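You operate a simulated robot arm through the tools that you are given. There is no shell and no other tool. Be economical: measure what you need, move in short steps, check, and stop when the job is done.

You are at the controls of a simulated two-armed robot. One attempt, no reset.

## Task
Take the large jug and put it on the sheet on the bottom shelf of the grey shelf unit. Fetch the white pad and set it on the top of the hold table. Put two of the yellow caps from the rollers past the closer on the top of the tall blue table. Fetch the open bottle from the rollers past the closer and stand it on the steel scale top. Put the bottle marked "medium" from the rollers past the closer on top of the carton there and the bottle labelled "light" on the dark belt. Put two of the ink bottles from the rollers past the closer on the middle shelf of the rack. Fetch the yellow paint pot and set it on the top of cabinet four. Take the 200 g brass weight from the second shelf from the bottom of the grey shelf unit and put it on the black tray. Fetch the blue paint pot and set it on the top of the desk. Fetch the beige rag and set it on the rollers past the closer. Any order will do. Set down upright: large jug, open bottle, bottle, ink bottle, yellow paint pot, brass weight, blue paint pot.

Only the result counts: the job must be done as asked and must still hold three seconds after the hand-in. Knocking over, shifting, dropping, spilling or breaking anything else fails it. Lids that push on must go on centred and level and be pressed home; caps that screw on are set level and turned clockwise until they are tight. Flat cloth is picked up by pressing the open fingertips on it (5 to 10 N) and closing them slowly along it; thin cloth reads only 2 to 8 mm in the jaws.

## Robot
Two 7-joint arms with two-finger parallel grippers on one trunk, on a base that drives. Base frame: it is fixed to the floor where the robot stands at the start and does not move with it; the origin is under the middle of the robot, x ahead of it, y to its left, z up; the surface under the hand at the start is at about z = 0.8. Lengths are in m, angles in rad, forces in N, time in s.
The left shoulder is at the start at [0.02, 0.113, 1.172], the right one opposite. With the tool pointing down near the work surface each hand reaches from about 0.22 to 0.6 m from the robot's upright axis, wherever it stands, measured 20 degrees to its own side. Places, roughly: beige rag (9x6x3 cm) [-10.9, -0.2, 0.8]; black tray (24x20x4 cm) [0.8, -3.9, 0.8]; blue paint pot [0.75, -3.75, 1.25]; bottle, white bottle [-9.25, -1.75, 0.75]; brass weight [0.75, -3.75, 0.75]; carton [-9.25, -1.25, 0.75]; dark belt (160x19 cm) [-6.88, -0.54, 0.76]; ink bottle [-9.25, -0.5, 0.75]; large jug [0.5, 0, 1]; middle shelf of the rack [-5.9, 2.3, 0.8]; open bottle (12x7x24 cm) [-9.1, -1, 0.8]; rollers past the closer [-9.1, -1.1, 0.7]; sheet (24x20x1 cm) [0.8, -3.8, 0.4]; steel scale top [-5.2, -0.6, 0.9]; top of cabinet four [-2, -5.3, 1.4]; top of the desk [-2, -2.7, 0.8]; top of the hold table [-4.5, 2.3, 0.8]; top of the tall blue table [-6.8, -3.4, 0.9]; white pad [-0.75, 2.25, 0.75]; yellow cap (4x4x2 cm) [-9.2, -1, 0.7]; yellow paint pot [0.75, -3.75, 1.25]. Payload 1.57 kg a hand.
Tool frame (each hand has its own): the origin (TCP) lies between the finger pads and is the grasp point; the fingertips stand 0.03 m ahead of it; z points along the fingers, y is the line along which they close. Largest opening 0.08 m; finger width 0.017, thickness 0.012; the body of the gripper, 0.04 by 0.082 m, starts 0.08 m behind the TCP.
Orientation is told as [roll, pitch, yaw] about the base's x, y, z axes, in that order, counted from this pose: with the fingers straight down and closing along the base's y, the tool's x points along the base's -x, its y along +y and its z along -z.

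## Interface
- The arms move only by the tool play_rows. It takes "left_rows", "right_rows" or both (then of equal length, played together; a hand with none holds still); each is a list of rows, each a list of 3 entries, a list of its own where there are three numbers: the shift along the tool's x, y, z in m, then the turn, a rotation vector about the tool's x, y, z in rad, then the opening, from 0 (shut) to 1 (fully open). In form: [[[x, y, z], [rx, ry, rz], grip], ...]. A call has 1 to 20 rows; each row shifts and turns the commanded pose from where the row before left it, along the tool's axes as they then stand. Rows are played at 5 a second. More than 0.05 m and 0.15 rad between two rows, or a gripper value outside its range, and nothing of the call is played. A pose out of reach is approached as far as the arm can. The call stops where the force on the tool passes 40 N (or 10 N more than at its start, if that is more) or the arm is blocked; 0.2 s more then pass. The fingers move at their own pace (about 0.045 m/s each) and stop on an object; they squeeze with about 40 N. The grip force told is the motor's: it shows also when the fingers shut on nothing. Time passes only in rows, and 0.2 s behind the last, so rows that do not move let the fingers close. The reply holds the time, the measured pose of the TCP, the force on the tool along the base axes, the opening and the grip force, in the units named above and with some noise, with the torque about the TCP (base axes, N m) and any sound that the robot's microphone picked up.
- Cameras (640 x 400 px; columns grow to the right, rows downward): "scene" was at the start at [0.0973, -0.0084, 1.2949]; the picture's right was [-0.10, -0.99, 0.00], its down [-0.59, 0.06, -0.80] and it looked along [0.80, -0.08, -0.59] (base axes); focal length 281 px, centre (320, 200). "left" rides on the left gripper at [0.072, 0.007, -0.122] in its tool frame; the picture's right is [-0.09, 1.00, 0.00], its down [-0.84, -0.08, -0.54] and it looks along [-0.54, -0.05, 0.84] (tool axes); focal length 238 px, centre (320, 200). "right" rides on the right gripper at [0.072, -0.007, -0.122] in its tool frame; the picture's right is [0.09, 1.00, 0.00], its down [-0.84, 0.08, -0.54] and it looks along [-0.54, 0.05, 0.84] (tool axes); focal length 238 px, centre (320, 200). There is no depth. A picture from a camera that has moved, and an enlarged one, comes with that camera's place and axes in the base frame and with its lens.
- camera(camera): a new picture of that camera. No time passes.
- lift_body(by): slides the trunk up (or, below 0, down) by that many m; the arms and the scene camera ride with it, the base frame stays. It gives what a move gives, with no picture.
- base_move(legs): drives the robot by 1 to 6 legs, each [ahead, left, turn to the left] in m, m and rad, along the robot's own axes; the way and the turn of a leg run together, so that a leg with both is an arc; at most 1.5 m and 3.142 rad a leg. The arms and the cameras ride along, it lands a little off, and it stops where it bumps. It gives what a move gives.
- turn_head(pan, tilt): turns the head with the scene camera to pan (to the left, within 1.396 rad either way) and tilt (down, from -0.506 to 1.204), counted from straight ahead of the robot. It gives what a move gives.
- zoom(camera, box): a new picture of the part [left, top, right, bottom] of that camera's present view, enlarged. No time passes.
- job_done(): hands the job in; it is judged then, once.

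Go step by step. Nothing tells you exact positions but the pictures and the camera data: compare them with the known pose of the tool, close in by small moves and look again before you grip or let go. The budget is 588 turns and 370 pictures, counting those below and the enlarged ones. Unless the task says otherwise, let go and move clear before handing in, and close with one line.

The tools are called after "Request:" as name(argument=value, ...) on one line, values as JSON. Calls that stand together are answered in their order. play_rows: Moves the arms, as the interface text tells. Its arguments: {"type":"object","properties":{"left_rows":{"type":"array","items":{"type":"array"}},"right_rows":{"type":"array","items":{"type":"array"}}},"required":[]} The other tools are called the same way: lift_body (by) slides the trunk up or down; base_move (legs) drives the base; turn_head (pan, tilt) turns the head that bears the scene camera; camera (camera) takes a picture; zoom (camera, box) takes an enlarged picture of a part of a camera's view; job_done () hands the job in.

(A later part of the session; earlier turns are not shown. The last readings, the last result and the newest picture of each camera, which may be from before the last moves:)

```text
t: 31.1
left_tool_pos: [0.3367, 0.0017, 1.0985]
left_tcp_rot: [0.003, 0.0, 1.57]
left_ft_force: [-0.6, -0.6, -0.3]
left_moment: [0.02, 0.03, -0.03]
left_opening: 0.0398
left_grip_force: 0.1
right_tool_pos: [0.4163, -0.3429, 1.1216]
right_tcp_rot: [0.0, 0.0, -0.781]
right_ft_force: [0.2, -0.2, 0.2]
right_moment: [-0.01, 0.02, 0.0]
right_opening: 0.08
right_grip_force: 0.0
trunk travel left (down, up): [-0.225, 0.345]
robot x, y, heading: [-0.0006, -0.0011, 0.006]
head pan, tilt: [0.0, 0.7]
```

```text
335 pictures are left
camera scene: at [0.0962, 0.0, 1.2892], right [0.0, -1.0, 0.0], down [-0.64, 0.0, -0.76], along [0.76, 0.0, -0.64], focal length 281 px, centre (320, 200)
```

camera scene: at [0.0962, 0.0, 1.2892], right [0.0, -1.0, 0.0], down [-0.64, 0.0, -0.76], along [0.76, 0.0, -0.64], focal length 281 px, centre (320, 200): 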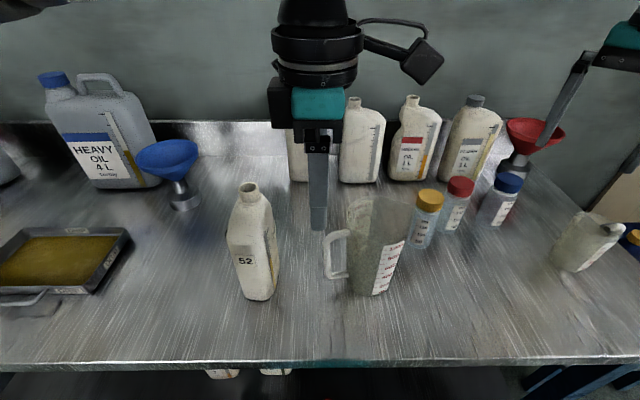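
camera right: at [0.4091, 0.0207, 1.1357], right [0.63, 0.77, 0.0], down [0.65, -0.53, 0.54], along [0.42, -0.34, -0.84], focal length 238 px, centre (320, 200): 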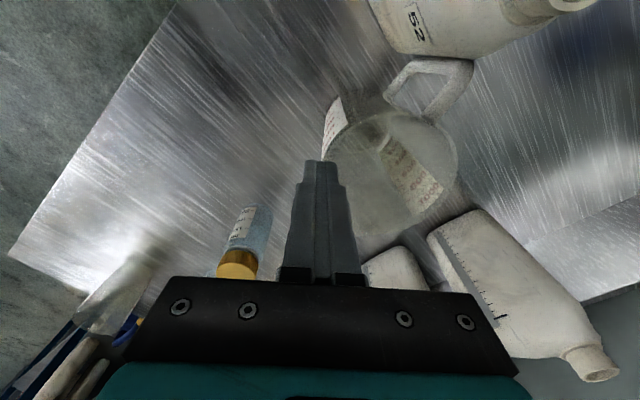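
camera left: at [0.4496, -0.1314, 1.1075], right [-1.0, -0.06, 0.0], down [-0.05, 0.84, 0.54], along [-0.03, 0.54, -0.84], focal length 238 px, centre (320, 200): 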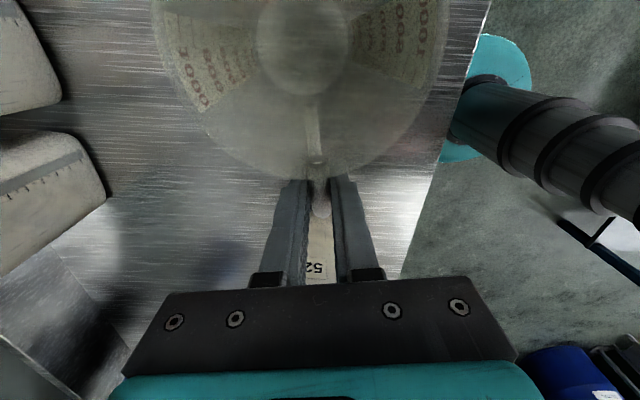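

The jug stands at about (0.425, −0.10) with its handle bar near (0.39, −0.015). I back the base a little for room and turn the left hand to point forward and downward.

Request:
base_move(legs=[[-0.14, 0, 0]])

Request:
play_rows(left_rows=[[[0, 0, 0], [0, 0, 0.15], 0.5], [[0, 0, 0], [0, 0, 0.15], 0.5], [[0, 0, 0], [0, 0, 0.15], 0.5], [[0, 0, 0], [0, 0, 0.15], 0.5], [[0, 0, 0], [0, 0, 0.15], 0.5], [[0, 0, 0], [0, 0, 0.15], 0.5], [[0, 0, 0], [0, 0, 0.15], 0.5], [[0, 0, 0], [0, 0, 0.15], 0.5], [[0, 0, 0], [0, 0, 0.15], 0.5], [[0, 0, 0], [0, -0.15, 0], 0.5], [[0, 0, 0], [0, -0.15, 0], 0.5], [[0, 0, 0], [0, -0.15, 0], 0.5], [[0, 0, 0], [0, -0.15, 0], 0.5], [[0, 0, 0], [0, -0.15, 0], 0.5], [[0, 0, 0], [0, -0.15, 0], 0.5], [[0, 0, 0], [0, -0.15, 0], 0.5]])

Request:
camera(camera="left")

Request:
camera(camera="scene")

```text
t: 32.5
left_tool_pos: [0.1977, 0.0017, 1.0991]
left_tcp_rot: [0.0, 0.001, 1.569]
left_ft_force: [-1.2, 0.0, -0.3]
left_moment: [0.0, -0.03, 0.03]
left_opening: 0.04
left_grip_force: 0.2
right_tool_pos: [0.2756, -0.3426, 1.1225]
right_tcp_rot: [-0.001, 0.0, -0.779]
right_ft_force: [0.2, 0.5, 0.1]
right_moment: [0.02, -0.01, 0.0]
right_opening: 0.0802
right_grip_force: 0.1
trunk travel left (down, up): [-0.225, 0.345]
robot x, y, heading: [-0.1393, 0.001, 0.004]
head pan, tilt: [0.0, 0.7]
```

```text
t: 35.9
left_tool_pos: [0.1979, -0.0005, 1.099]
left_tcp_rot: [-0.004, -1.05, 0.223]
left_ft_force: [0.4, 0.3, -0.8]
left_moment: [-0.01, -0.02, 0.0]
left_opening: 0.0399
left_grip_force: 0.1
right_tool_pos: [0.2772, -0.3442, 1.1214]
right_tcp_rot: [0.001, 0.001, -0.782]
right_ft_force: [-0.6, -0.9, 0.3]
right_moment: [-0.02, 0.01, -0.01]
right_opening: 0.08
right_grip_force: 0.0
trunk travel left (down, up): [-0.225, 0.345]
robot x, y, heading: [-0.1413, -0.0007, -0.007]
head pan, tilt: [0.0, 0.7]
```

```text
334 pictures are left
camera left: at [0.0593, -0.0242, 1.0965], right [-0.17, 0.98, 0.08], down [-0.04, -0.09, 1.0], along [0.98, 0.17, 0.05], focal length 238 px, centre (320, 200)
```

left: 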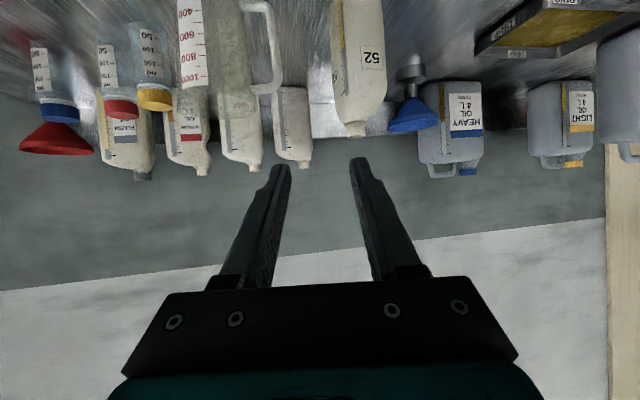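

```text
333 pictures are left
camera scene: at [-0.0429, -0.0001, 1.2894], right [0.0, -1.0, 0.0], down [-0.64, 0.0, -0.77], along [0.77, 0.0, -0.64], focal length 281 px, centre (320, 200)
```

scene: 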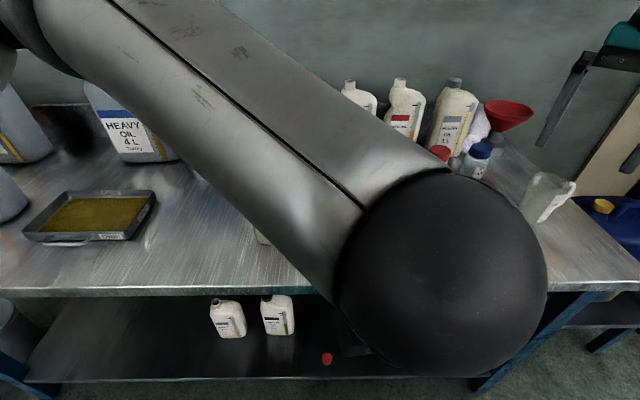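

The hand points forward now. I bring it to a standoff about 10 cm from the handle bar.

Request:
play_rows(left_rows=[[[0.0154, -0.0137, 0.0354], [0, 0, 0], 0.8], [[0.0154, -0.0137, 0.0354], [0, 0, 0], 0.8], [[0.0154, -0.0137, 0.0354], [0, 0, 0], 0.8], [[0.0154, -0.0136, 0.0354], [0, 0, 0], 0.8]])

Request:
camera(camera="left")

Request:
camera(camera="scene")

```text
t: 36.9
left_tool_pos: [0.2967, -0.0313, 0.9758]
left_tcp_rot: [0.002, -1.05, 0.222]
left_ft_force: [0.3, -0.4, -0.8]
left_moment: [-0.02, -0.02, 0.02]
left_opening: 0.0637
left_grip_force: 0.0
right_tool_pos: [0.2774, -0.3427, 1.1212]
right_tcp_rot: [-0.001, -0.001, -0.78]
right_ft_force: [0.3, 0.8, -0.4]
right_moment: [0.02, 0.01, 0.03]
right_opening: 0.0796
right_grip_force: 0.1
trunk travel left (down, up): [-0.225, 0.345]
robot x, y, heading: [-0.1366, 0.0029, 0.003]
head pan, tilt: [0.0, 0.7]
```

```text
332 pictures are left
camera left: at [0.1576, -0.0558, 0.9723], right [-0.17, 0.98, 0.08], down [-0.03, -0.09, 1.0], along [0.98, 0.17, 0.05], focal length 238 px, centre (320, 200)
```

left: 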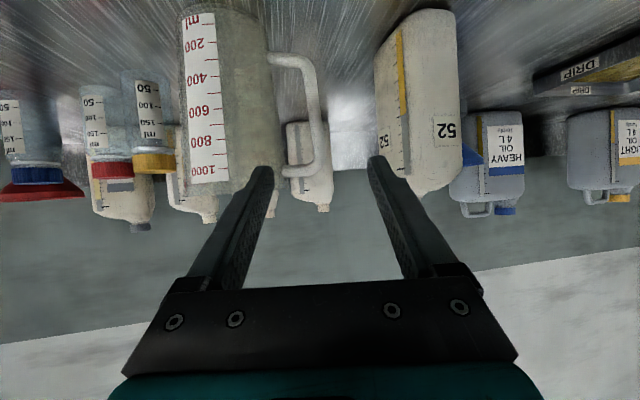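

```text
331 pictures are left
camera scene: at [-0.0425, 0.0003, 1.2894], right [0.0, -1.0, 0.0], down [-0.64, 0.0, -0.76], along [0.76, 0.0, -0.64], focal length 281 px, centre (320, 200)
```

scene: 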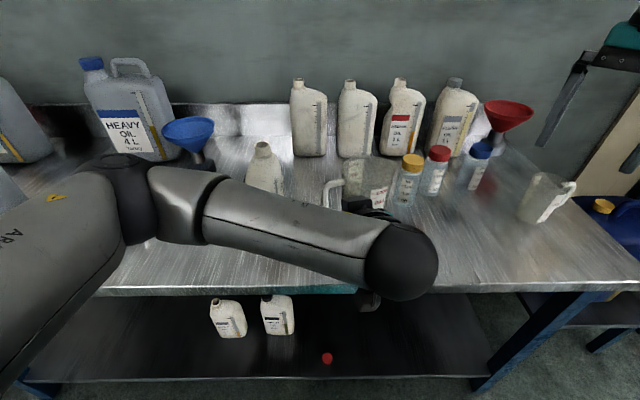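

The bar lies at about (0.407, −0.013), z 0.86–0.955. I narrow the opening and advance most of the way.

Request:
play_rows(left_rows=[[[0.001, -0.003, 0.03], [0, 0, 0], 0.5], [[0.001, -0.003, 0.03], [0, 0, 0], 0.5], [[0.001, 0, 0.02], [0, 0, 0], 0.5]])

Request:
camera(camera="left")

```text
t: 37.6
left_tool_pos: [0.3658, -0.024, 0.9324]
left_tcp_rot: [0.0, -1.048, 0.22]
left_ft_force: [0.8, -0.6, 0.4]
left_moment: [0.01, 0.01, 0.0]
left_opening: 0.04
left_grip_force: 0.0
right_tool_pos: [0.2778, -0.3428, 1.1215]
right_tcp_rot: [0.0, 0.0, -0.781]
right_ft_force: [0.1, 0.3, -0.2]
right_moment: [0.0, 0.0, 0.0]
right_opening: 0.0801
right_grip_force: 0.1
trunk travel left (down, up): [-0.225, 0.345]
robot x, y, heading: [-0.1389, -0.002, 0.002]
head pan, tilt: [0.0, 0.7]
```

```text
330 pictures are left
camera left: at [0.2263, -0.0488, 0.9294], right [-0.17, 0.98, 0.08], down [-0.04, -0.09, 1.0], along [0.98, 0.17, 0.05], focal length 238 px, centre (320, 200)
```

left: 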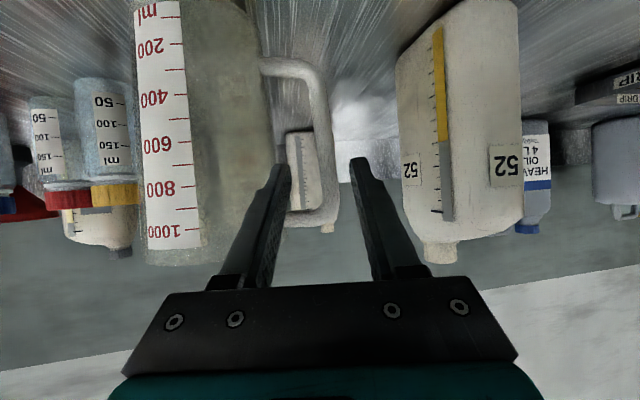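

The inner finger is heading straight into the handle opening. I advance the last 4 cm.

Request:
play_rows(left_rows=[[[0.0, 0.001, 0.02], [0, 0, 0], 0.5], [[0.0, 0.001, 0.02], [0, 0, 0], 0.5], [[0.0, 0, 0.006], [0, 0, 0], 0.5]])

Request:
camera(camera="left")

```text
t: 38.5
left_tool_pos: [0.4045, -0.012, 0.9094]
left_tcp_rot: [-0.001, -1.049, 0.222]
left_ft_force: [0.1, -0.7, 0.6]
left_moment: [0.01, 0.0, -0.03]
left_opening: 0.04
left_grip_force: 0.2
right_tool_pos: [0.278, -0.3426, 1.122]
right_tcp_rot: [0.001, 0.0, -0.781]
right_ft_force: [-0.2, 0.0, -0.2]
right_moment: [0.0, 0.0, 0.01]
right_opening: 0.0797
right_grip_force: 0.1
trunk travel left (down, up): [-0.225, 0.345]
robot x, y, heading: [-0.1409, 0.0002, 0.001]
head pan, tilt: [0.0, 0.7]
```

```text
329 pictures are left
camera left: at [0.2665, -0.0359, 0.9068], right [-0.17, 0.98, 0.08], down [-0.03, -0.09, 1.0], along [0.98, 0.17, 0.05], focal length 238 px, centre (320, 200)
```

left: 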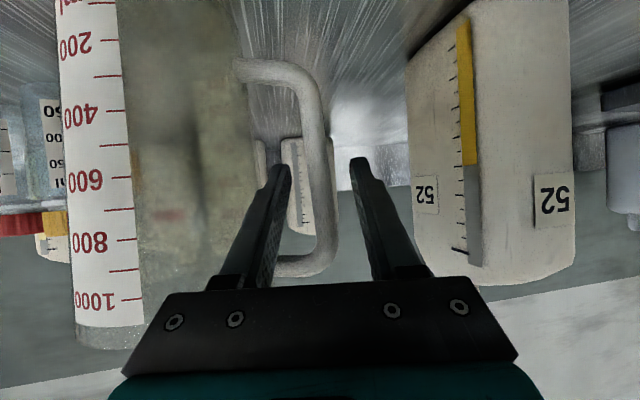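

The bar sits between the fingers. I close and lift a little.

Request:
play_rows(left_rows=[[[0, 0, 0.004], [0, 0, 0], 0.3], [[0, 0, 0], [0, 0, 0], 0], [[0, 0, 0], [0, 0, 0], 0], [[0, 0, 0], [0, 0, 0], 0], [[0, 0, 0], [0, 0, 0], 0], [[-0.0087, 0, -0.005], [0, 0, 0], 0], [[-0.0087, 0, -0.005], [0, 0, 0], 0]])

Request:
camera(camera="left")

Request:
camera(camera="scene")

```text
t: 40.0
left_tool_pos: [0.4093, -0.0118, 0.9269]
left_tcp_rot: [0.003, -1.046, 0.217]
left_ft_force: [0.3, -0.7, -1.3]
left_moment: [0.12, 0.02, 0.02]
left_opening: 0.0122
left_grip_force: 29.4
right_tool_pos: [0.2778, -0.3441, 1.1217]
right_tcp_rot: [0.0, 0.0, -0.779]
right_ft_force: [0.4, 0.6, -0.1]
right_moment: [-0.01, -0.01, -0.03]
right_opening: 0.08
right_grip_force: 0.0
trunk travel left (down, up): [-0.225, 0.345]
robot x, y, heading: [-0.1393, -0.0001, 0.001]
head pan, tilt: [0.0, 0.7]
```

```text
328 pictures are left
camera left: at [0.2691, -0.0366, 0.9244], right [-0.17, 0.98, 0.08], down [-0.03, -0.09, 1.0], along [0.98, 0.17, 0.05], focal length 238 px, centre (320, 200)
```

left: 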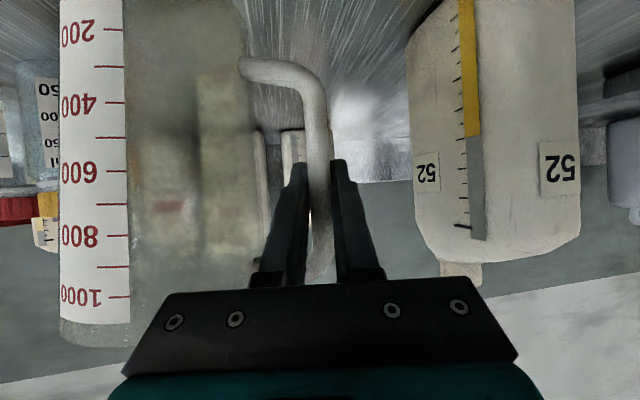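

```text
327 pictures are left
camera scene: at [-0.0426, 0.0003, 1.2894], right [0.0, -1.0, 0.0], down [-0.64, 0.0, -0.76], along [0.76, 0.0, -0.64], focal length 281 px, centre (320, 200)
```

scene: 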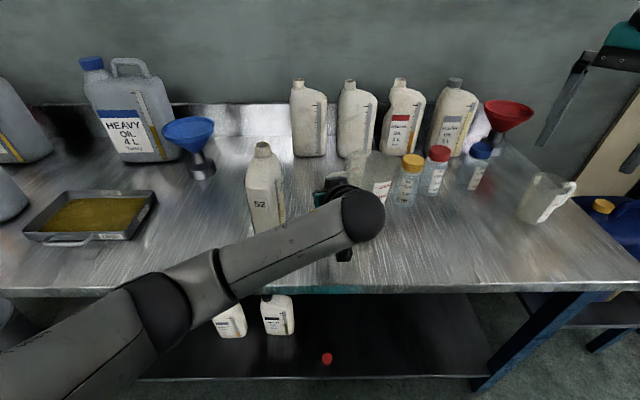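

The jug is secured by the handle. I lift it, back away from the bench, slide right partway and look ahead.

Request:
play_rows(left_rows=[[[-0.0347, 0, -0.02], [0, 0, 0], 0], [[-0.0347, 0, -0.02], [0, 0, 0], 0], [[-0.026, 0, -0.015], [0, 0, 0], 0]])

Request:
base_move(legs=[[-0.4, 0, 0], [0, -1.3, 0]])

Request:
turn_head(pan=-0.9, tilt=0.45)

Request:
camera(camera="scene")

```text
t: 40.9
left_tool_pos: [0.4102, -0.0112, 1.0397]
left_tcp_rot: [0.003, -1.05, 0.219]
left_ft_force: [-0.5, 0.0, -1.2]
left_moment: [0.05, 0.03, 0.0]
left_opening: 0.0122
left_grip_force: 29.3
right_tool_pos: [0.2774, -0.344, 1.1217]
right_tcp_rot: [0.0, 0.0, -0.779]
right_ft_force: [-0.3, 0.4, -0.7]
right_moment: [-0.04, -0.02, -0.02]
right_opening: 0.0798
right_grip_force: 0.1
trunk travel left (down, up): [-0.225, 0.345]
robot x, y, heading: [-0.1432, 0.0015, -0.001]
head pan, tilt: [0.0, 0.7]
```

```text
t: 49.6
left_tool_pos: [0.0301, -1.3322, 1.0379]
left_tcp_rot: [0.0, -1.049, 0.241]
left_ft_force: [0.3, 0.1, -1.6]
left_moment: [0.07, 0.05, 0.03]
left_opening: 0.0125
left_grip_force: 29.9
right_tool_pos: [-0.0952, -1.666, 1.1214]
right_tcp_rot: [-0.001, 0.0, -0.763]
right_ft_force: [-0.5, 0.8, 0.2]
right_moment: [0.0, 0.0, 0.01]
right_opening: 0.08
right_grip_force: 0.1
trunk travel left (down, up): [-0.225, 0.345]
robot x, y, heading: [-0.5171, -1.3301, 0.022]
head pan, tilt: [0.0, 0.7]
```

```text
t: 50.8
left_tool_pos: [0.0313, -1.332, 1.0375]
left_tcp_rot: [0.0, -1.05, 0.24]
left_ft_force: [-0.2, -0.1, -0.9]
left_moment: [0.09, 0.02, -0.04]
left_opening: 0.0122
left_grip_force: 29.6
right_tool_pos: [-0.0965, -1.6652, 1.1225]
right_tcp_rot: [0.0, 0.001, -0.761]
right_ft_force: [0.0, 0.2, 0.4]
right_moment: [-0.01, -0.03, 0.01]
right_opening: 0.0797
right_grip_force: 0.1
trunk travel left (down, up): [-0.225, 0.345]
robot x, y, heading: [-0.5142, -1.332, 0.016]
head pan, tilt: [-0.901, 0.45]
```

```text
326 pictures are left
camera scene: at [-0.4492, -1.4007, 1.3115], right [-0.77, -0.64, 0.0], down [-0.28, 0.34, -0.9], along [0.57, -0.69, -0.44], focal length 281 px, centre (320, 200)
```

scene: 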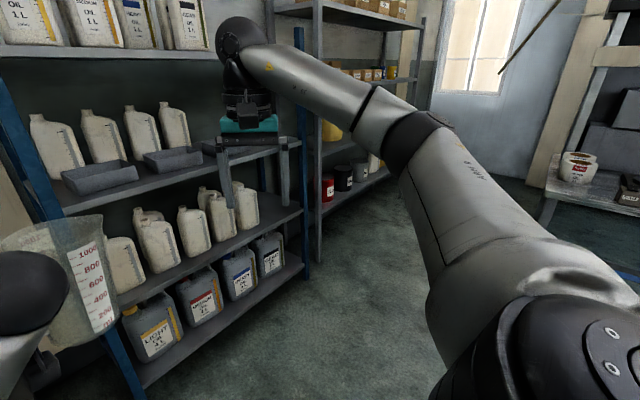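

The aisle between the shelves and the bench on the right is about 1.1 m wide and clear. I move to x≈−0.1 and slide on along the grey unit.

Request:
base_move(legs=[[0.4, 0, -0.016], [0, -1.2, 0]])

Request:
camera(camera="scene")

```text
t: 58.9
left_tool_pos: [0.4246, -2.5285, 1.0378]
left_tcp_rot: [-0.001, -1.05, 0.214]
left_ft_force: [-0.3, -0.3, -0.6]
left_moment: [0.09, 0.03, 0.01]
left_opening: 0.0123
left_grip_force: 29.5
right_tool_pos: [0.2897, -2.8597, 1.1216]
right_tcp_rot: [0.001, 0.0, -0.785]
right_ft_force: [-0.3, -0.8, -1.0]
right_moment: [0.0, 0.02, 0.01]
right_opening: 0.0799
right_grip_force: 0.1
trunk travel left (down, up): [-0.225, 0.345]
robot x, y, heading: [-0.1229, -2.5142, -0.005]
head pan, tilt: [-0.901, 0.45]
```

```text
325 pictures are left
camera scene: at [-0.0566, -2.5861, 1.3115], right [-0.79, -0.62, 0.0], down [-0.27, 0.34, -0.9], along [0.55, -0.71, -0.44], focal length 281 px, centre (320, 200)
```

scene: 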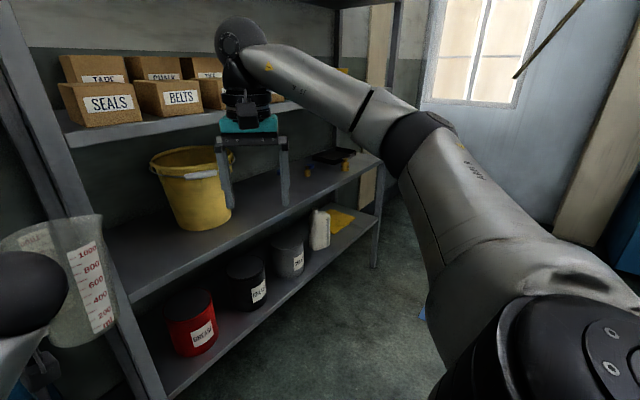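

I see the yellow sheet at the far end of the bottom shelf, with the brass weights and the black tray on the second shelf. I continue right.

Request:
base_move(legs=[[0.0, -1.2, 0.005]])

Request:
turn_head(pan=-0.1, tilt=0.6)

Request:
camera(camera="scene")

```text
t: 65.0
left_tool_pos: [0.3941, -3.762, 1.0382]
left_tcp_rot: [-0.001, -1.046, 0.18]
left_ft_force: [0.5, -0.6, -1.7]
left_moment: [0.11, -0.01, 0.0]
left_opening: 0.0122
left_grip_force: 29.7
right_tool_pos: [0.2462, -4.0874, 1.1224]
right_tcp_rot: [-0.001, -0.001, -0.825]
right_ft_force: [-0.1, 0.3, -0.3]
right_moment: [0.0, -0.01, 0.01]
right_opening: 0.0799
right_grip_force: 0.0
trunk travel left (down, up): [-0.225, 0.345]
robot x, y, heading: [-0.1533, -3.7268, -0.045]
head pan, tilt: [-0.901, 0.45]
```

```text
t: 66.2
left_tool_pos: [0.3937, -3.7616, 1.0381]
left_tcp_rot: [-0.001, -1.048, 0.179]
left_ft_force: [-0.4, 0.1, -1.4]
left_moment: [0.1, 0.01, -0.03]
left_opening: 0.0122
left_grip_force: 29.2
right_tool_pos: [0.2458, -4.0869, 1.1215]
right_tcp_rot: [0.0, -0.001, -0.824]
right_ft_force: [0.1, 1.0, -0.2]
right_moment: [-0.04, 0.0, 0.04]
right_opening: 0.0799
right_grip_force: 0.1
trunk travel left (down, up): [-0.225, 0.345]
robot x, y, heading: [-0.1533, -3.7249, -0.043]
head pan, tilt: [-0.099, 0.6]
```

```text
324 pictures are left
camera scene: at [-0.056, -3.7395, 1.298], right [-0.14, -0.99, 0.0], down [-0.56, 0.08, -0.83], along [0.82, -0.12, -0.56], focal length 281 px, centre (320, 200)
```

scene: 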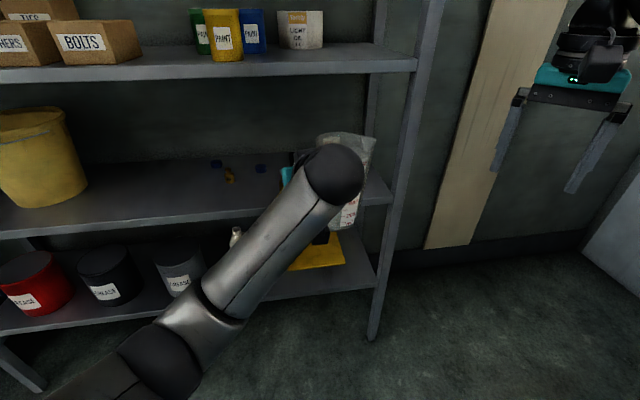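

The sheet lies at roughly x 0.75–0.95, y −3.97…−3.73, on the bottom shelf. I lower the trunk and the arm so the jug can enter below the second shelf.

Request:
lift_body(by=-0.225)

Request:
play_rows(left_rows=[[[0.0433, 0, 0.0249], [0, 0, 0], 0], [[0.0433, 0, 0.0249], [0, 0, 0], 0], [[0.0433, 0, 0.0249], [0, 0, 0], 0], [[0.0433, 0, 0.0249], [0, 0, 0], 0], [[0.0433, 0, 0.0249], [0, 0, 0], 0]])

Request:
turn_head(pan=-0.1, tilt=0.45)

Request:
camera(camera="scene")

Request:
camera(camera="left")

```text
t: 68.6
left_tool_pos: [0.3951, -3.7619, 0.8132]
left_tcp_rot: [-0.001, -1.048, 0.179]
left_ft_force: [0.9, 0.4, -1.5]
left_moment: [0.09, 0.02, -0.01]
left_opening: 0.0123
left_grip_force: 29.5
right_tool_pos: [0.2467, -4.0875, 0.897]
right_tcp_rot: [-0.001, 0.0, -0.823]
right_ft_force: [0.4, -0.7, 0.5]
right_moment: [-0.01, 0.0, 0.0]
right_opening: 0.08
right_grip_force: 0.0
trunk travel left (down, up): [0.0, 0.57]
robot x, y, heading: [-0.1513, -3.7301, -0.044]
head pan, tilt: [-0.099, 0.6]
```

```text
t: 70.0
left_tool_pos: [0.4048, -3.7237, 0.5604]
left_tcp_rot: [0.113, -1.068, 0.107]
left_ft_force: [-0.1, 0.5, -0.8]
left_moment: [0.07, 0.0, 0.0]
left_opening: 0.0124
left_grip_force: 29.0
right_tool_pos: [0.2466, -4.0869, 0.8966]
right_tcp_rot: [0.0, 0.0, -0.822]
right_ft_force: [1.1, 0.3, 0.3]
right_moment: [0.01, 0.03, 0.02]
right_opening: 0.0799
right_grip_force: 0.1
trunk travel left (down, up): [0.0, 0.57]
robot x, y, heading: [-0.1516, -3.7294, -0.047]
head pan, tilt: [-0.099, 0.6]
stopped in row 5 (left hand): the arm was blocked; the commanded pose is now the measured one
```

```text
t: 70.7
left_tool_pos: [0.4051, -3.7238, 0.5613]
left_tcp_rot: [0.112, -1.071, 0.106]
left_ft_force: [-0.7, 0.2, -2.2]
left_moment: [0.1, 0.03, 0.02]
left_opening: 0.0123
left_grip_force: 29.2
right_tool_pos: [0.2464, -4.0875, 0.8963]
right_tcp_rot: [0.002, 0.001, -0.822]
right_ft_force: [0.4, 0.2, -0.2]
right_moment: [0.0, 0.03, 0.03]
right_opening: 0.0804
right_grip_force: 0.1
trunk travel left (down, up): [0.0, 0.57]
robot x, y, heading: [-0.1537, -3.7311, -0.045]
head pan, tilt: [-0.099, 0.45]
```

```text
323 pictures are left
camera scene: at [-0.0525, -3.7399, 1.0865], right [-0.14, -0.99, 0.0], down [-0.43, 0.06, -0.9], along [0.89, -0.13, -0.44], focal length 281 px, centre (320, 200)
```

scene: 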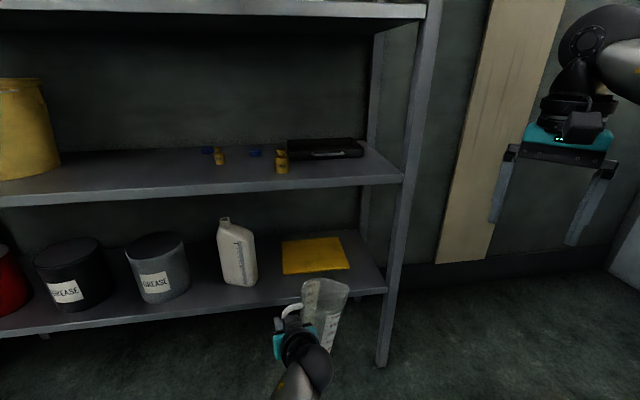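

```text
322 pictures are left
camera left: at [0.2654, -3.7457, 0.5552], right [-0.16, 0.98, 0.13], down [-0.05, -0.14, 0.99], along [0.99, 0.15, 0.07], focal length 238 px, centre (320, 200)
```

left: 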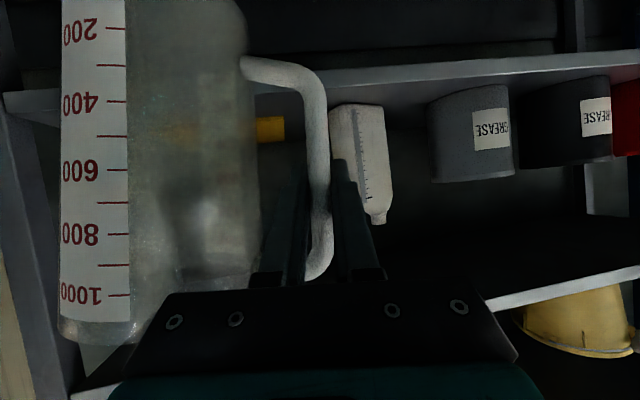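

The arm reached its lowest at z 0.56, which leaves the jug base about 3 cm above the sheet. I square the heading, drive partway in and look.

Request:
base_move(legs=[[0, -0.05, 0.045], [0.15, 0, 0]])

Request:
play_rows(left_rows=[[[0, 0, 0], [0, 0, -0.03], 0], [[0, 0, 0], [0, 0, -0.032], 0]])

Request:
camera(camera="scene")

```text
t: 72.5
left_tool_pos: [0.5503, -3.7438, 0.56]
left_tcp_rot: [0.112, -1.07, 0.157]
left_ft_force: [-0.5, 0.2, -0.6]
left_moment: [0.11, 0.01, -0.03]
left_opening: 0.0122
left_grip_force: 29.2
right_tool_pos: [0.4115, -4.1155, 0.8956]
right_tcp_rot: [0.0, -0.001, -0.772]
right_ft_force: [-0.4, -0.4, 0.4]
right_moment: [0.01, -0.04, 0.01]
right_opening: 0.0799
right_grip_force: 0.2
trunk travel left (down, up): [0.0, 0.57]
robot x, y, heading: [-0.008, -3.774, 0.012]
head pan, tilt: [-0.099, 0.45]
```

```text
t: 73.2
left_tool_pos: [0.5521, -3.7323, 0.5576]
left_tcp_rot: [0.041, -1.08, 0.257]
left_ft_force: [-0.6, 0.6, -0.7]
left_moment: [0.08, 0.02, -0.02]
left_opening: 0.0122
left_grip_force: 28.7
right_tool_pos: [0.4118, -4.1165, 0.8971]
right_tcp_rot: [0.0, -0.001, -0.773]
right_ft_force: [0.8, 0.1, 0.4]
right_moment: [0.0, -0.02, -0.01]
right_opening: 0.08
right_grip_force: 0.1
trunk travel left (down, up): [0.0, 0.57]
robot x, y, heading: [-0.0093, -3.7767, 0.004]
head pan, tilt: [-0.099, 0.45]
```

```text
321 pictures are left
camera scene: at [0.0956, -3.7831, 1.0866], right [-0.09, -1.0, 0.0], down [-0.43, 0.04, -0.9], along [0.9, -0.08, -0.44], focal length 281 px, centre (320, 200)
```

scene: 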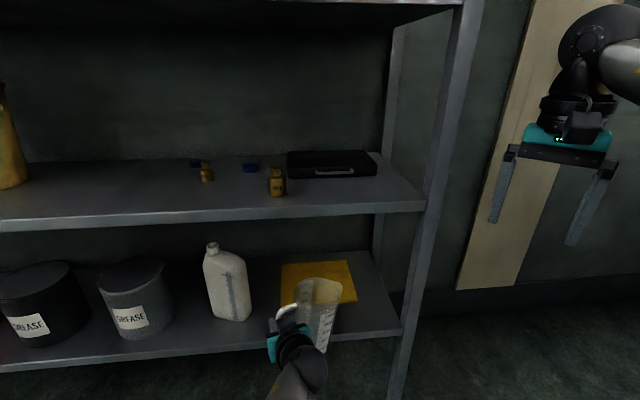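

The right hand would hit the shelf post, so I pull it back first. Then I drive in another 13 cm and check.

Request:
play_rows(right_rows=[[[0.033, -0.032, 0], [0, 0, 0], 1], [[0.033, -0.032, 0], [0, 0, 0], 1], [[0.033, -0.032, 0], [0, 0, 0], 1], [[0.033, -0.032, 0], [0, 0, 0], 1]])

Request:
base_move(legs=[[0.14, -0.02, 0]])

Request:
camera(camera="scene")

Request:
camera(camera="left")

```text
t: 74.2
left_tool_pos: [0.5513, -3.7306, 0.5569]
left_tcp_rot: [0.042, -1.078, 0.258]
left_ft_force: [0.9, 0.0, -2.1]
left_moment: [0.12, -0.01, 0.01]
left_opening: 0.0124
left_grip_force: 29.3
right_tool_pos: [0.235, -4.1017, 0.8782]
right_tcp_rot: [-0.041, 0.043, -0.774]
right_ft_force: [-0.2, -1.0, 4.8]
right_moment: [0.03, -0.05, -0.01]
right_opening: 0.0801
right_grip_force: 0.1
right hand out of reach, approached as far as the arm can: row 4
trunk travel left (down, up): [0.0, 0.57]
robot x, y, heading: [-0.0061, -3.7743, 0.005]
head pan, tilt: [-0.099, 0.45]
```

```text
t: 75.5
left_tool_pos: [0.6915, -3.753, 0.5568]
left_tcp_rot: [0.041, -1.079, 0.256]
left_ft_force: [-1.7, -0.3, -0.6]
left_moment: [0.11, 0.05, 0.0]
left_opening: 0.0125
left_grip_force: 29.7
right_tool_pos: [0.3767, -4.1229, 0.8931]
right_tcp_rot: [0.0, 0.001, -0.774]
right_ft_force: [-1.1, -0.3, 0.7]
right_moment: [0.04, -0.01, 0.02]
right_opening: 0.08
right_grip_force: 0.0
trunk travel left (down, up): [0.0, 0.57]
robot x, y, heading: [0.1328, -3.7908, 0.008]
head pan, tilt: [-0.099, 0.45]
```

```text
320 pictures are left
camera scene: at [0.2358, -3.8024, 1.0866], right [-0.1, -1.0, 0.0], down [-0.43, 0.04, -0.9], along [0.9, -0.09, -0.44], focal length 281 px, centre (320, 200)
```

scene: 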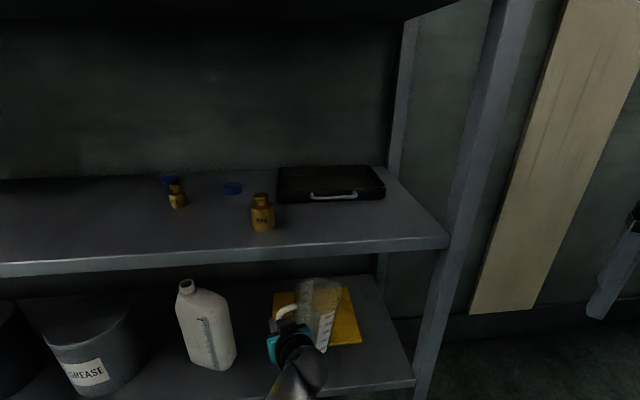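

```text
319 pictures are left
camera left: at [0.5557, -3.7865, 0.5506], right [-0.24, 0.96, 0.1], down [-0.05, -0.12, 0.99], along [0.97, 0.24, 0.08], focal length 238 px, centre (320, 200)
```

left: 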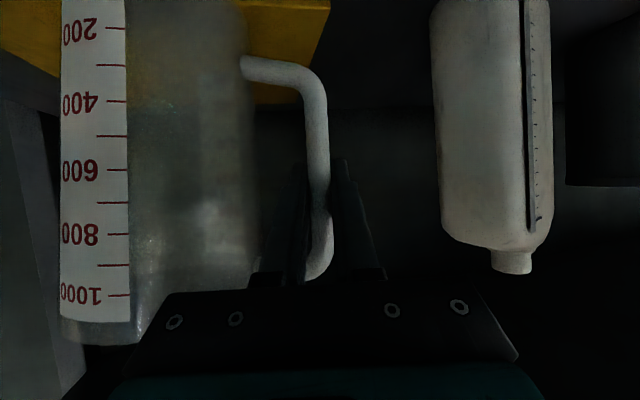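

Clearances look fine. I drive in the last 12 cm.

Request:
base_move(legs=[[0.12, 0, -0.005]])

Request:
camera(camera="scene")

Request:
camera(camera="left")

```text
t: 76.7
left_tool_pos: [0.8156, -3.7513, 0.5568]
left_tcp_rot: [0.044, -1.077, 0.251]
left_ft_force: [0.6, -0.4, -0.6]
left_moment: [0.09, -0.01, -0.01]
left_opening: 0.0123
left_grip_force: 29.2
right_tool_pos: [0.4989, -4.1222, 0.8928]
right_tcp_rot: [0.0, 0.0, -0.775]
right_ft_force: [0.0, 0.3, -0.2]
right_moment: [-0.03, 0.01, 0.02]
right_opening: 0.0799
right_grip_force: 0.0
trunk travel left (down, up): [0.0, 0.57]
robot x, y, heading: [0.2533, -3.7936, 0.006]
head pan, tilt: [-0.099, 0.45]
```

```text
318 pictures are left
camera scene: at [0.3583, -3.8019, 1.0866], right [-0.1, -1.0, 0.0], down [-0.43, 0.04, -0.9], along [0.9, -0.09, -0.44], focal length 281 px, centre (320, 200)
```

scene: 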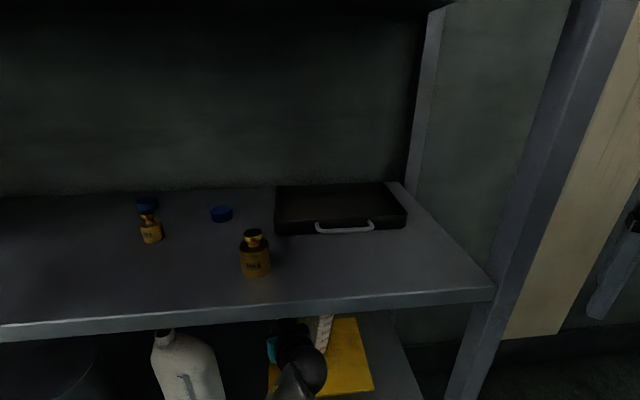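

```text
317 pictures are left
camera left: at [0.6782, -3.7848, 0.5502], right [-0.24, 0.96, 0.1], down [-0.05, -0.12, 0.99], along [0.97, 0.24, 0.08], focal length 238 px, centre (320, 200)
```

left: 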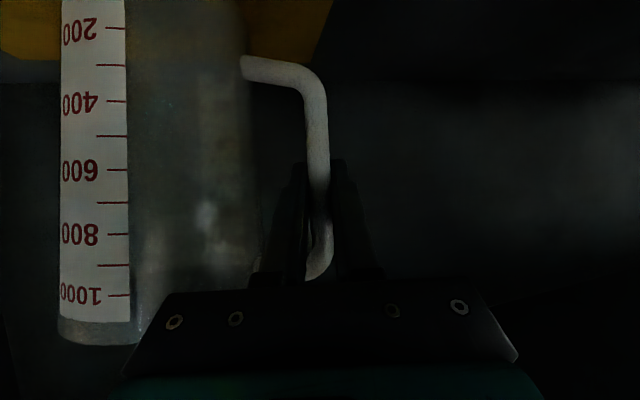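

The jug's centre is over the sheet at about (0.83, −3.84). I lower slowly until contact.

Request:
play_rows(left_rows=[[[0.0088, 0, 0.0047], [0, 0, 0], 0], [[0.0044, 0, 0.0024], [0, 0, 0], 0], [[0.0044, 0, 0.0024], [0, 0, 0], 0]])

```text
t: 77.5
left_tool_pos: [0.8161, -3.7407, 0.5362]
left_tcp_rot: [0.083, -1.089, 0.227]
left_ft_force: [-3.2, 4.1, 15.4]
left_moment: [-0.89, 0.49, -0.22]
left_opening: 0.0141
left_grip_force: 30.1
right_tool_pos: [0.4978, -4.1217, 0.8936]
right_tcp_rot: [0.0, -0.003, -0.775]
right_ft_force: [0.7, 1.4, -0.7]
right_moment: [0.02, 0.0, 0.0]
right_opening: 0.0799
right_grip_force: 0.1
trunk travel left (down, up): [0.0, 0.57]
robot x, y, heading: [0.256, -3.7948, 0.002]
head pan, tilt: [-0.099, 0.45]
```

Firm contact at the expected height. I ease up 2 mm to relieve the load, then open.

Request:
play_rows(left_rows=[[[-0.0018, 0, -0.0009], [0, 0, 0], 0]])

Request:
camera(camera="left")

```text
t: 77.9
left_tool_pos: [0.8166, -3.7369, 0.5363]
left_tcp_rot: [0.087, -1.083, 0.224]
left_ft_force: [-0.4, -1.2, 2.9]
left_moment: [-0.5, 0.09, -0.03]
left_opening: 0.0144
left_grip_force: 29.9
right_tool_pos: [0.4998, -4.1225, 0.8931]
right_tcp_rot: [0.0, -0.001, -0.777]
right_ft_force: [-0.5, 0.5, -0.1]
right_moment: [0.05, 0.0, 0.0]
right_opening: 0.0798
right_grip_force: 0.1
trunk travel left (down, up): [0.0, 0.57]
robot x, y, heading: [0.2577, -3.7919, 0.006]
head pan, tilt: [-0.099, 0.45]
```

```text
316 pictures are left
camera left: at [0.6805, -3.7719, 0.529], right [-0.25, 0.96, 0.12], down [-0.05, -0.14, 0.99], along [0.97, 0.24, 0.08], focal length 238 px, centre (320, 200)
```

left: 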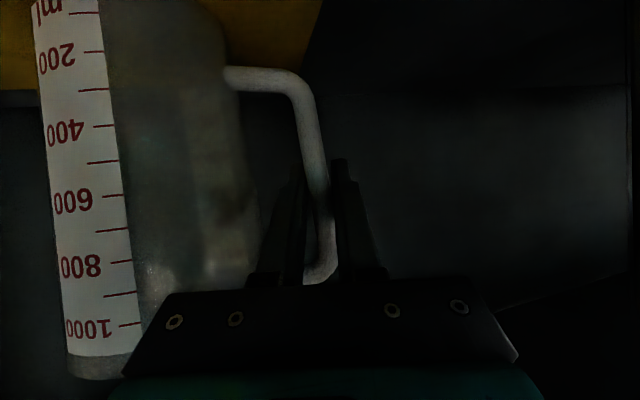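

The jug stands plumb on the sheet. I open and withdraw along the finger direction.

Request:
play_rows(left_rows=[[[0, 0, 0], [0, 0, 0], 0.2], [[0, 0, 0], [0, 0, 0], 0.45], [[0, 0, 0], [0, 0, 0], 0.45], [[0, 0, -0.015], [0, 0, 0], 0.45], [[0, 0, -0.03], [0, 0, 0], 0.45], [[0, 0, -0.03], [0, 0, 0], 0.45]])

Request:
camera(camera="left")

```text
t: 79.4
left_tool_pos: [0.8173, -3.718, 0.6547]
left_tcp_rot: [0.203, -1.277, 0.136]
left_ft_force: [0.7, 0.3, -1.6]
left_moment: [0.04, -0.01, 0.03]
left_opening: 0.0363
left_grip_force: 0.0
right_tool_pos: [0.5007, -4.1224, 0.892]
right_tcp_rot: [-0.001, 0.0, -0.773]
right_ft_force: [-0.2, 0.2, 0.4]
right_moment: [-0.03, -0.02, 0.02]
right_opening: 0.0801
right_grip_force: 0.0
trunk travel left (down, up): [0.0, 0.57]
robot x, y, heading: [0.2585, -3.7916, 0.005]
head pan, tilt: [-0.099, 0.45]
stopped in row 6 (left hand): the arm was blocked; the commanded pose is now the measured one
```

```text
315 pictures are left
camera left: at [0.6858, -3.7558, 0.6187], right [-0.3, 0.94, 0.15], down [-0.22, -0.22, 0.95], along [0.93, 0.25, 0.28], focal length 238 px, centre (320, 200)
```

left: 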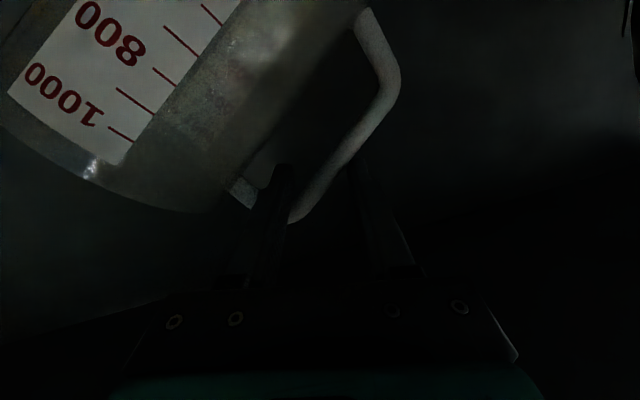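

The arm was blocked, the hand rose instead, and the jug is now tilted against the inner finger. I look before doing anything else.

Request:
turn_head(pan=0.1, tilt=0.9)

Request:
camera(camera="scene")

Request:
camera(camera="right")

```text
t: 80.3
left_tool_pos: [0.817, -3.7201, 0.654]
left_tcp_rot: [0.202, -1.28, 0.136]
left_ft_force: [0.1, -0.4, -1.7]
left_moment: [0.04, 0.04, 0.02]
left_opening: 0.0361
left_grip_force: 0.0
right_tool_pos: [0.4996, -4.1225, 0.8932]
right_tcp_rot: [0.001, 0.0, -0.774]
right_ft_force: [-0.2, 0.1, -0.5]
right_moment: [0.02, 0.02, 0.0]
right_opening: 0.08
right_grip_force: 0.1
trunk travel left (down, up): [0.0, 0.57]
robot x, y, heading: [0.2594, -3.7919, 0.004]
head pan, tilt: [0.099, 0.901]
```

```text
314 pictures are left
camera scene: at [0.3421, -3.7853, 1.0483], right [0.1, -0.99, 0.0], down [-0.78, -0.08, -0.62], along [0.62, 0.06, -0.78], focal length 281 px, centre (320, 200)
```

scene: 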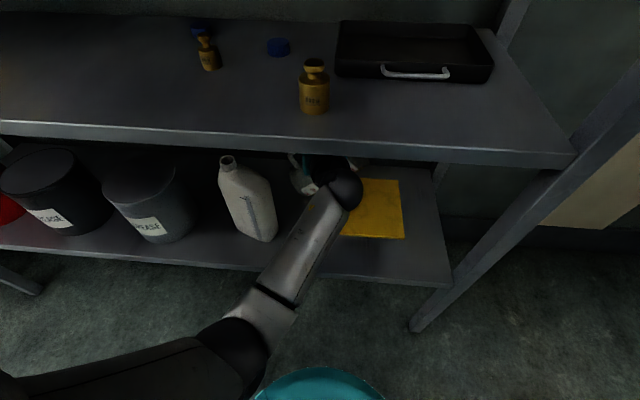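

```text
313 pictures are left
camera right: at [0.4445, -4.0756, 1.0136], right [0.63, 0.78, 0.0], down [0.65, -0.53, 0.54], along [0.42, -0.34, -0.84], focal length 238 px, centre (320, 200)
```

right: 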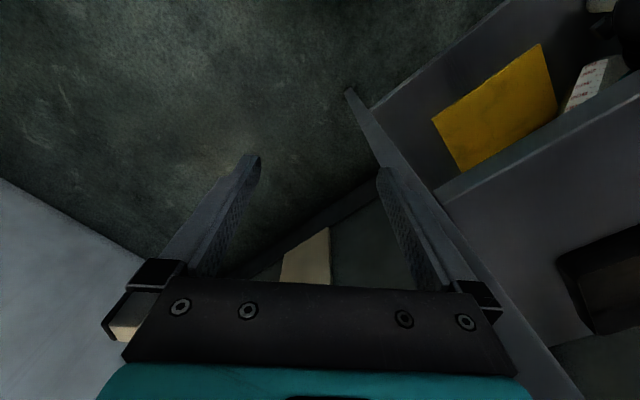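

The jug hangs by its handle on the inner finger, leaning right. I'll reverse the motion slowly so it settles back upright on the sheet.

Request:
play_rows(left_rows=[[[0.0137, -0.0027, 0.005], [0.004, 0.025, 0], 0.45], [[0.0137, -0.0027, 0.005], [0.004, 0.025, 0], 0.45], [[0.0137, -0.0027, 0.005], [0.004, 0.025, 0], 0.45], [[0.0137, -0.0027, 0.005], [0.004, 0.025, 0], 0.45]])

Request:
camera(camera="left")

Request:
zoom(camera="right", box=[420, 0, 640, 140])

```text
t: 81.5
left_tool_pos: [0.8212, -3.6939, 0.5864]
left_tcp_rot: [0.305, -1.19, 0.048]
left_ft_force: [-0.5, 2.3, 0.4]
left_moment: [0.29, 0.04, -0.01]
left_opening: 0.0333
left_grip_force: 10.5
right_tool_pos: [0.5001, -4.1225, 0.8925]
right_tcp_rot: [0.0, -0.002, -0.774]
right_ft_force: [0.3, 0.5, 0.0]
right_moment: [0.01, -0.01, 0.0]
right_opening: 0.0799
right_grip_force: 0.0
trunk travel left (down, up): [0.0, 0.57]
robot x, y, heading: [0.2572, -3.7926, 0.008]
head pan, tilt: [0.099, 0.901]
stopped in row 4 (left hand): the arm was blocked; the commanded pose is now the measured one
```

```text
312 pictures are left
camera left: at [0.6882, -3.7311, 0.5637], right [-0.29, 0.94, 0.2], down [-0.13, -0.24, 0.96], along [0.95, 0.25, 0.2], focal length 238 px, centre (320, 200)
```

left: 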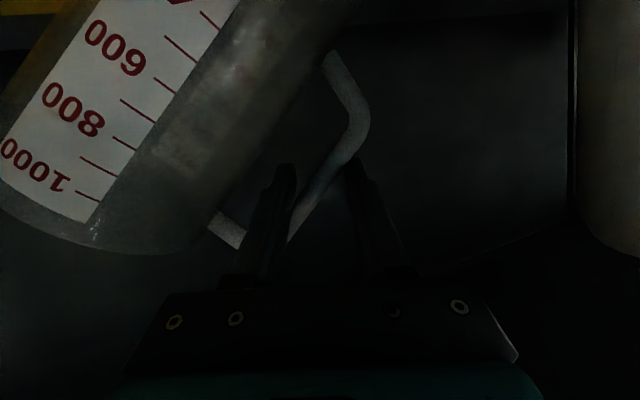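

```text
2.86 times, centred on (530, 70) of right
camera zoom: at [0.4446, -4.0754, 1.0136], right [0.63, 0.78, 0.0], down [0.65, -0.53, 0.54], along [0.42, -0.34, -0.84], focal length 681 px, centre (-280, 571)
```

zoom: 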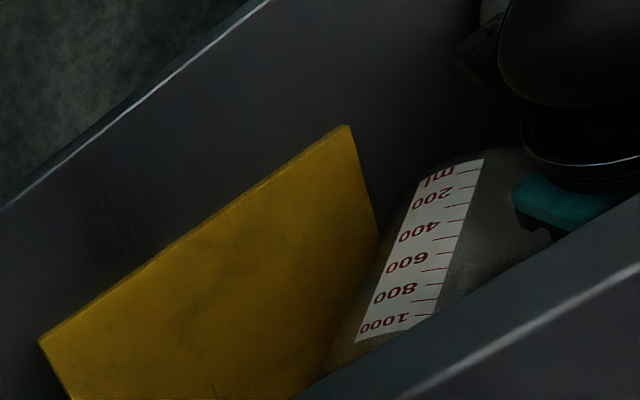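

The fingers still straddle the bar. Closing gently should square the bar to the pads, straighten the jug and give me a firm grip again.

Request:
play_rows(left_rows=[[[0, 0, 0], [0, 0, 0], 0.38], [[0, 0, 0], [0, 0, 0], 0.32], [[0, 0, 0], [0, 0, 0], 0.26], [[0, 0, 0], [0, 0, 0], 0.2], [[0, 0, 0], [0, 0, 0], 0.1], [[0, 0, 0], [0, 0, 0], 0], [[0, 0, 0], [0, 0, 0], 0]])

Request:
camera(camera="left")

Request:
zoom(camera="right", box=[420, 0, 640, 140])

```text
t: 83.1
left_tool_pos: [0.8233, -3.6943, 0.5868]
left_tcp_rot: [0.3, -1.186, 0.053]
left_ft_force: [-0.3, -0.8, 0.1]
left_moment: [0.09, 0.0, 0.0]
left_opening: 0.0132
left_grip_force: 28.6
right_tool_pos: [0.501, -4.1227, 0.8934]
right_tcp_rot: [0.001, 0.001, -0.775]
right_ft_force: [0.0, -0.4, -1.1]
right_moment: [0.05, 0.01, 0.0]
right_opening: 0.0802
right_grip_force: 0.0
trunk travel left (down, up): [0.0, 0.57]
robot x, y, heading: [0.2572, -3.7911, 0.006]
head pan, tilt: [0.099, 0.901]
```

```text
310 pictures are left
camera left: at [0.6881, -3.7319, 0.5636], right [-0.29, 0.94, 0.2], down [-0.13, -0.24, 0.96], along [0.95, 0.25, 0.19], focal length 238 px, centre (320, 200)
```

left: 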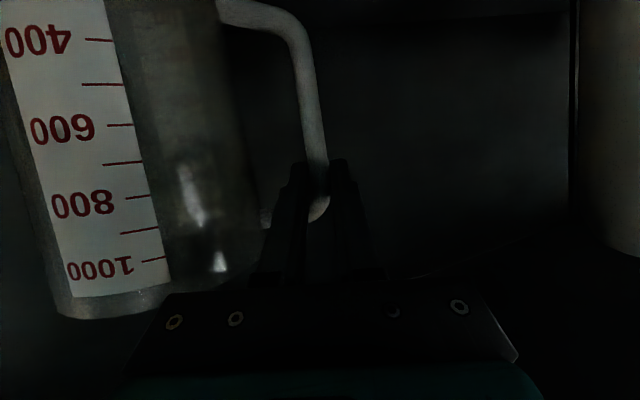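

```text
2.86 times, centred on (530, 70) of right
camera zoom: at [0.4446, -4.0755, 1.0136], right [0.63, 0.78, 0.0], down [0.65, -0.53, 0.54], along [0.42, -0.34, -0.84], focal length 681 px, centre (-280, 571)
```

zoom: 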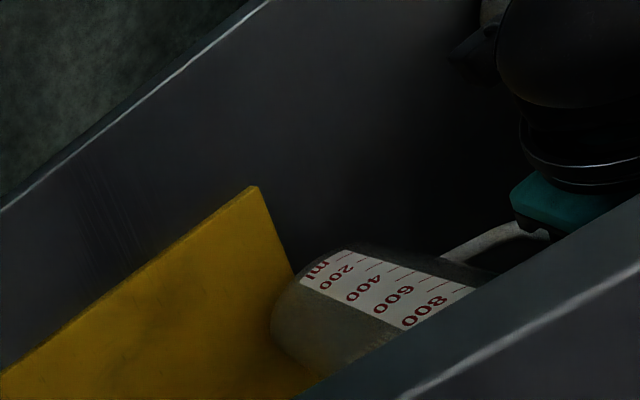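

The jug is now gripped square and nearly upright. While swinging it pushed the sheet about 6 cm to the right, which I'll correct later. I raise it a little with the trunk and back out to find a better arm posture.

Request:
lift_body(by=0.04)

Request:
base_move(legs=[[-0.3, 0, 0]])

Request:
camera(camera="scene")

Request:
camera(camera="left")

```text
t: 83.9
left_tool_pos: [0.8225, -3.6941, 0.6272]
left_tcp_rot: [0.301, -1.188, 0.055]
left_ft_force: [-0.6, -0.6, -1.4]
left_moment: [0.11, 0.02, -0.01]
left_opening: 0.0132
left_grip_force: 29.9
right_tool_pos: [0.4993, -4.1221, 0.9331]
right_tcp_rot: [0.001, 0.0, -0.775]
right_ft_force: [0.3, -0.6, -0.7]
right_moment: [-0.04, -0.01, -0.02]
right_opening: 0.08
right_grip_force: 0.0
trunk travel left (down, up): [-0.04, 0.53]
robot x, y, heading: [0.2553, -3.7959, 0.008]
head pan, tilt: [0.099, 0.901]
```

```text
t: 85.9
left_tool_pos: [0.5345, -3.6995, 0.6276]
left_tcp_rot: [0.3, -1.186, 0.048]
left_ft_force: [0.0, -0.1, -0.8]
left_moment: [0.11, 0.02, 0.01]
left_opening: 0.0132
left_grip_force: 30.3
right_tool_pos: [0.211, -4.1243, 0.9331]
right_tcp_rot: [0.0, -0.001, -0.781]
right_ft_force: [0.1, -0.1, 0.0]
right_moment: [-0.01, -0.01, -0.01]
right_opening: 0.0801
right_grip_force: 0.0
trunk travel left (down, up): [-0.04, 0.53]
robot x, y, heading: [-0.0332, -3.795, -0.001]
head pan, tilt: [0.099, 0.901]
```

```text
308 pictures are left
camera scene: at [0.0544, -3.7862, 1.0882], right [0.1, -1.0, 0.0], down [-0.78, -0.08, -0.62], along [0.62, 0.06, -0.78], focal length 281 px, centre (320, 200)
```

scene: 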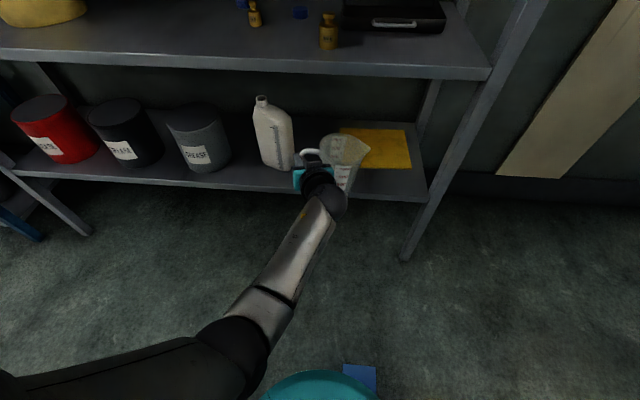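

```text
307 pictures are left
camera left: at [0.4007, -3.735, 0.6036], right [-0.28, 0.94, 0.2], down [-0.13, -0.24, 0.96], along [0.95, 0.25, 0.19], focal length 238 px, centre (320, 200)
```

left: 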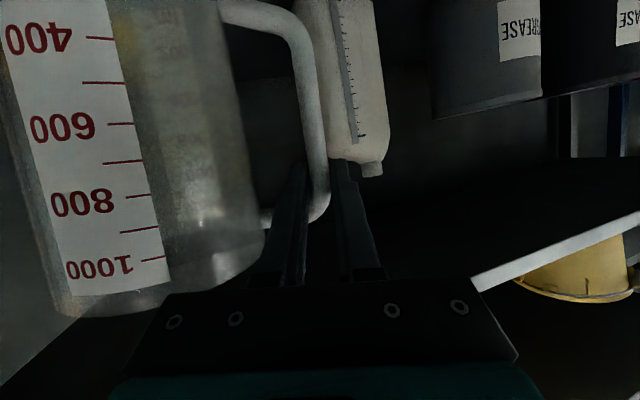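

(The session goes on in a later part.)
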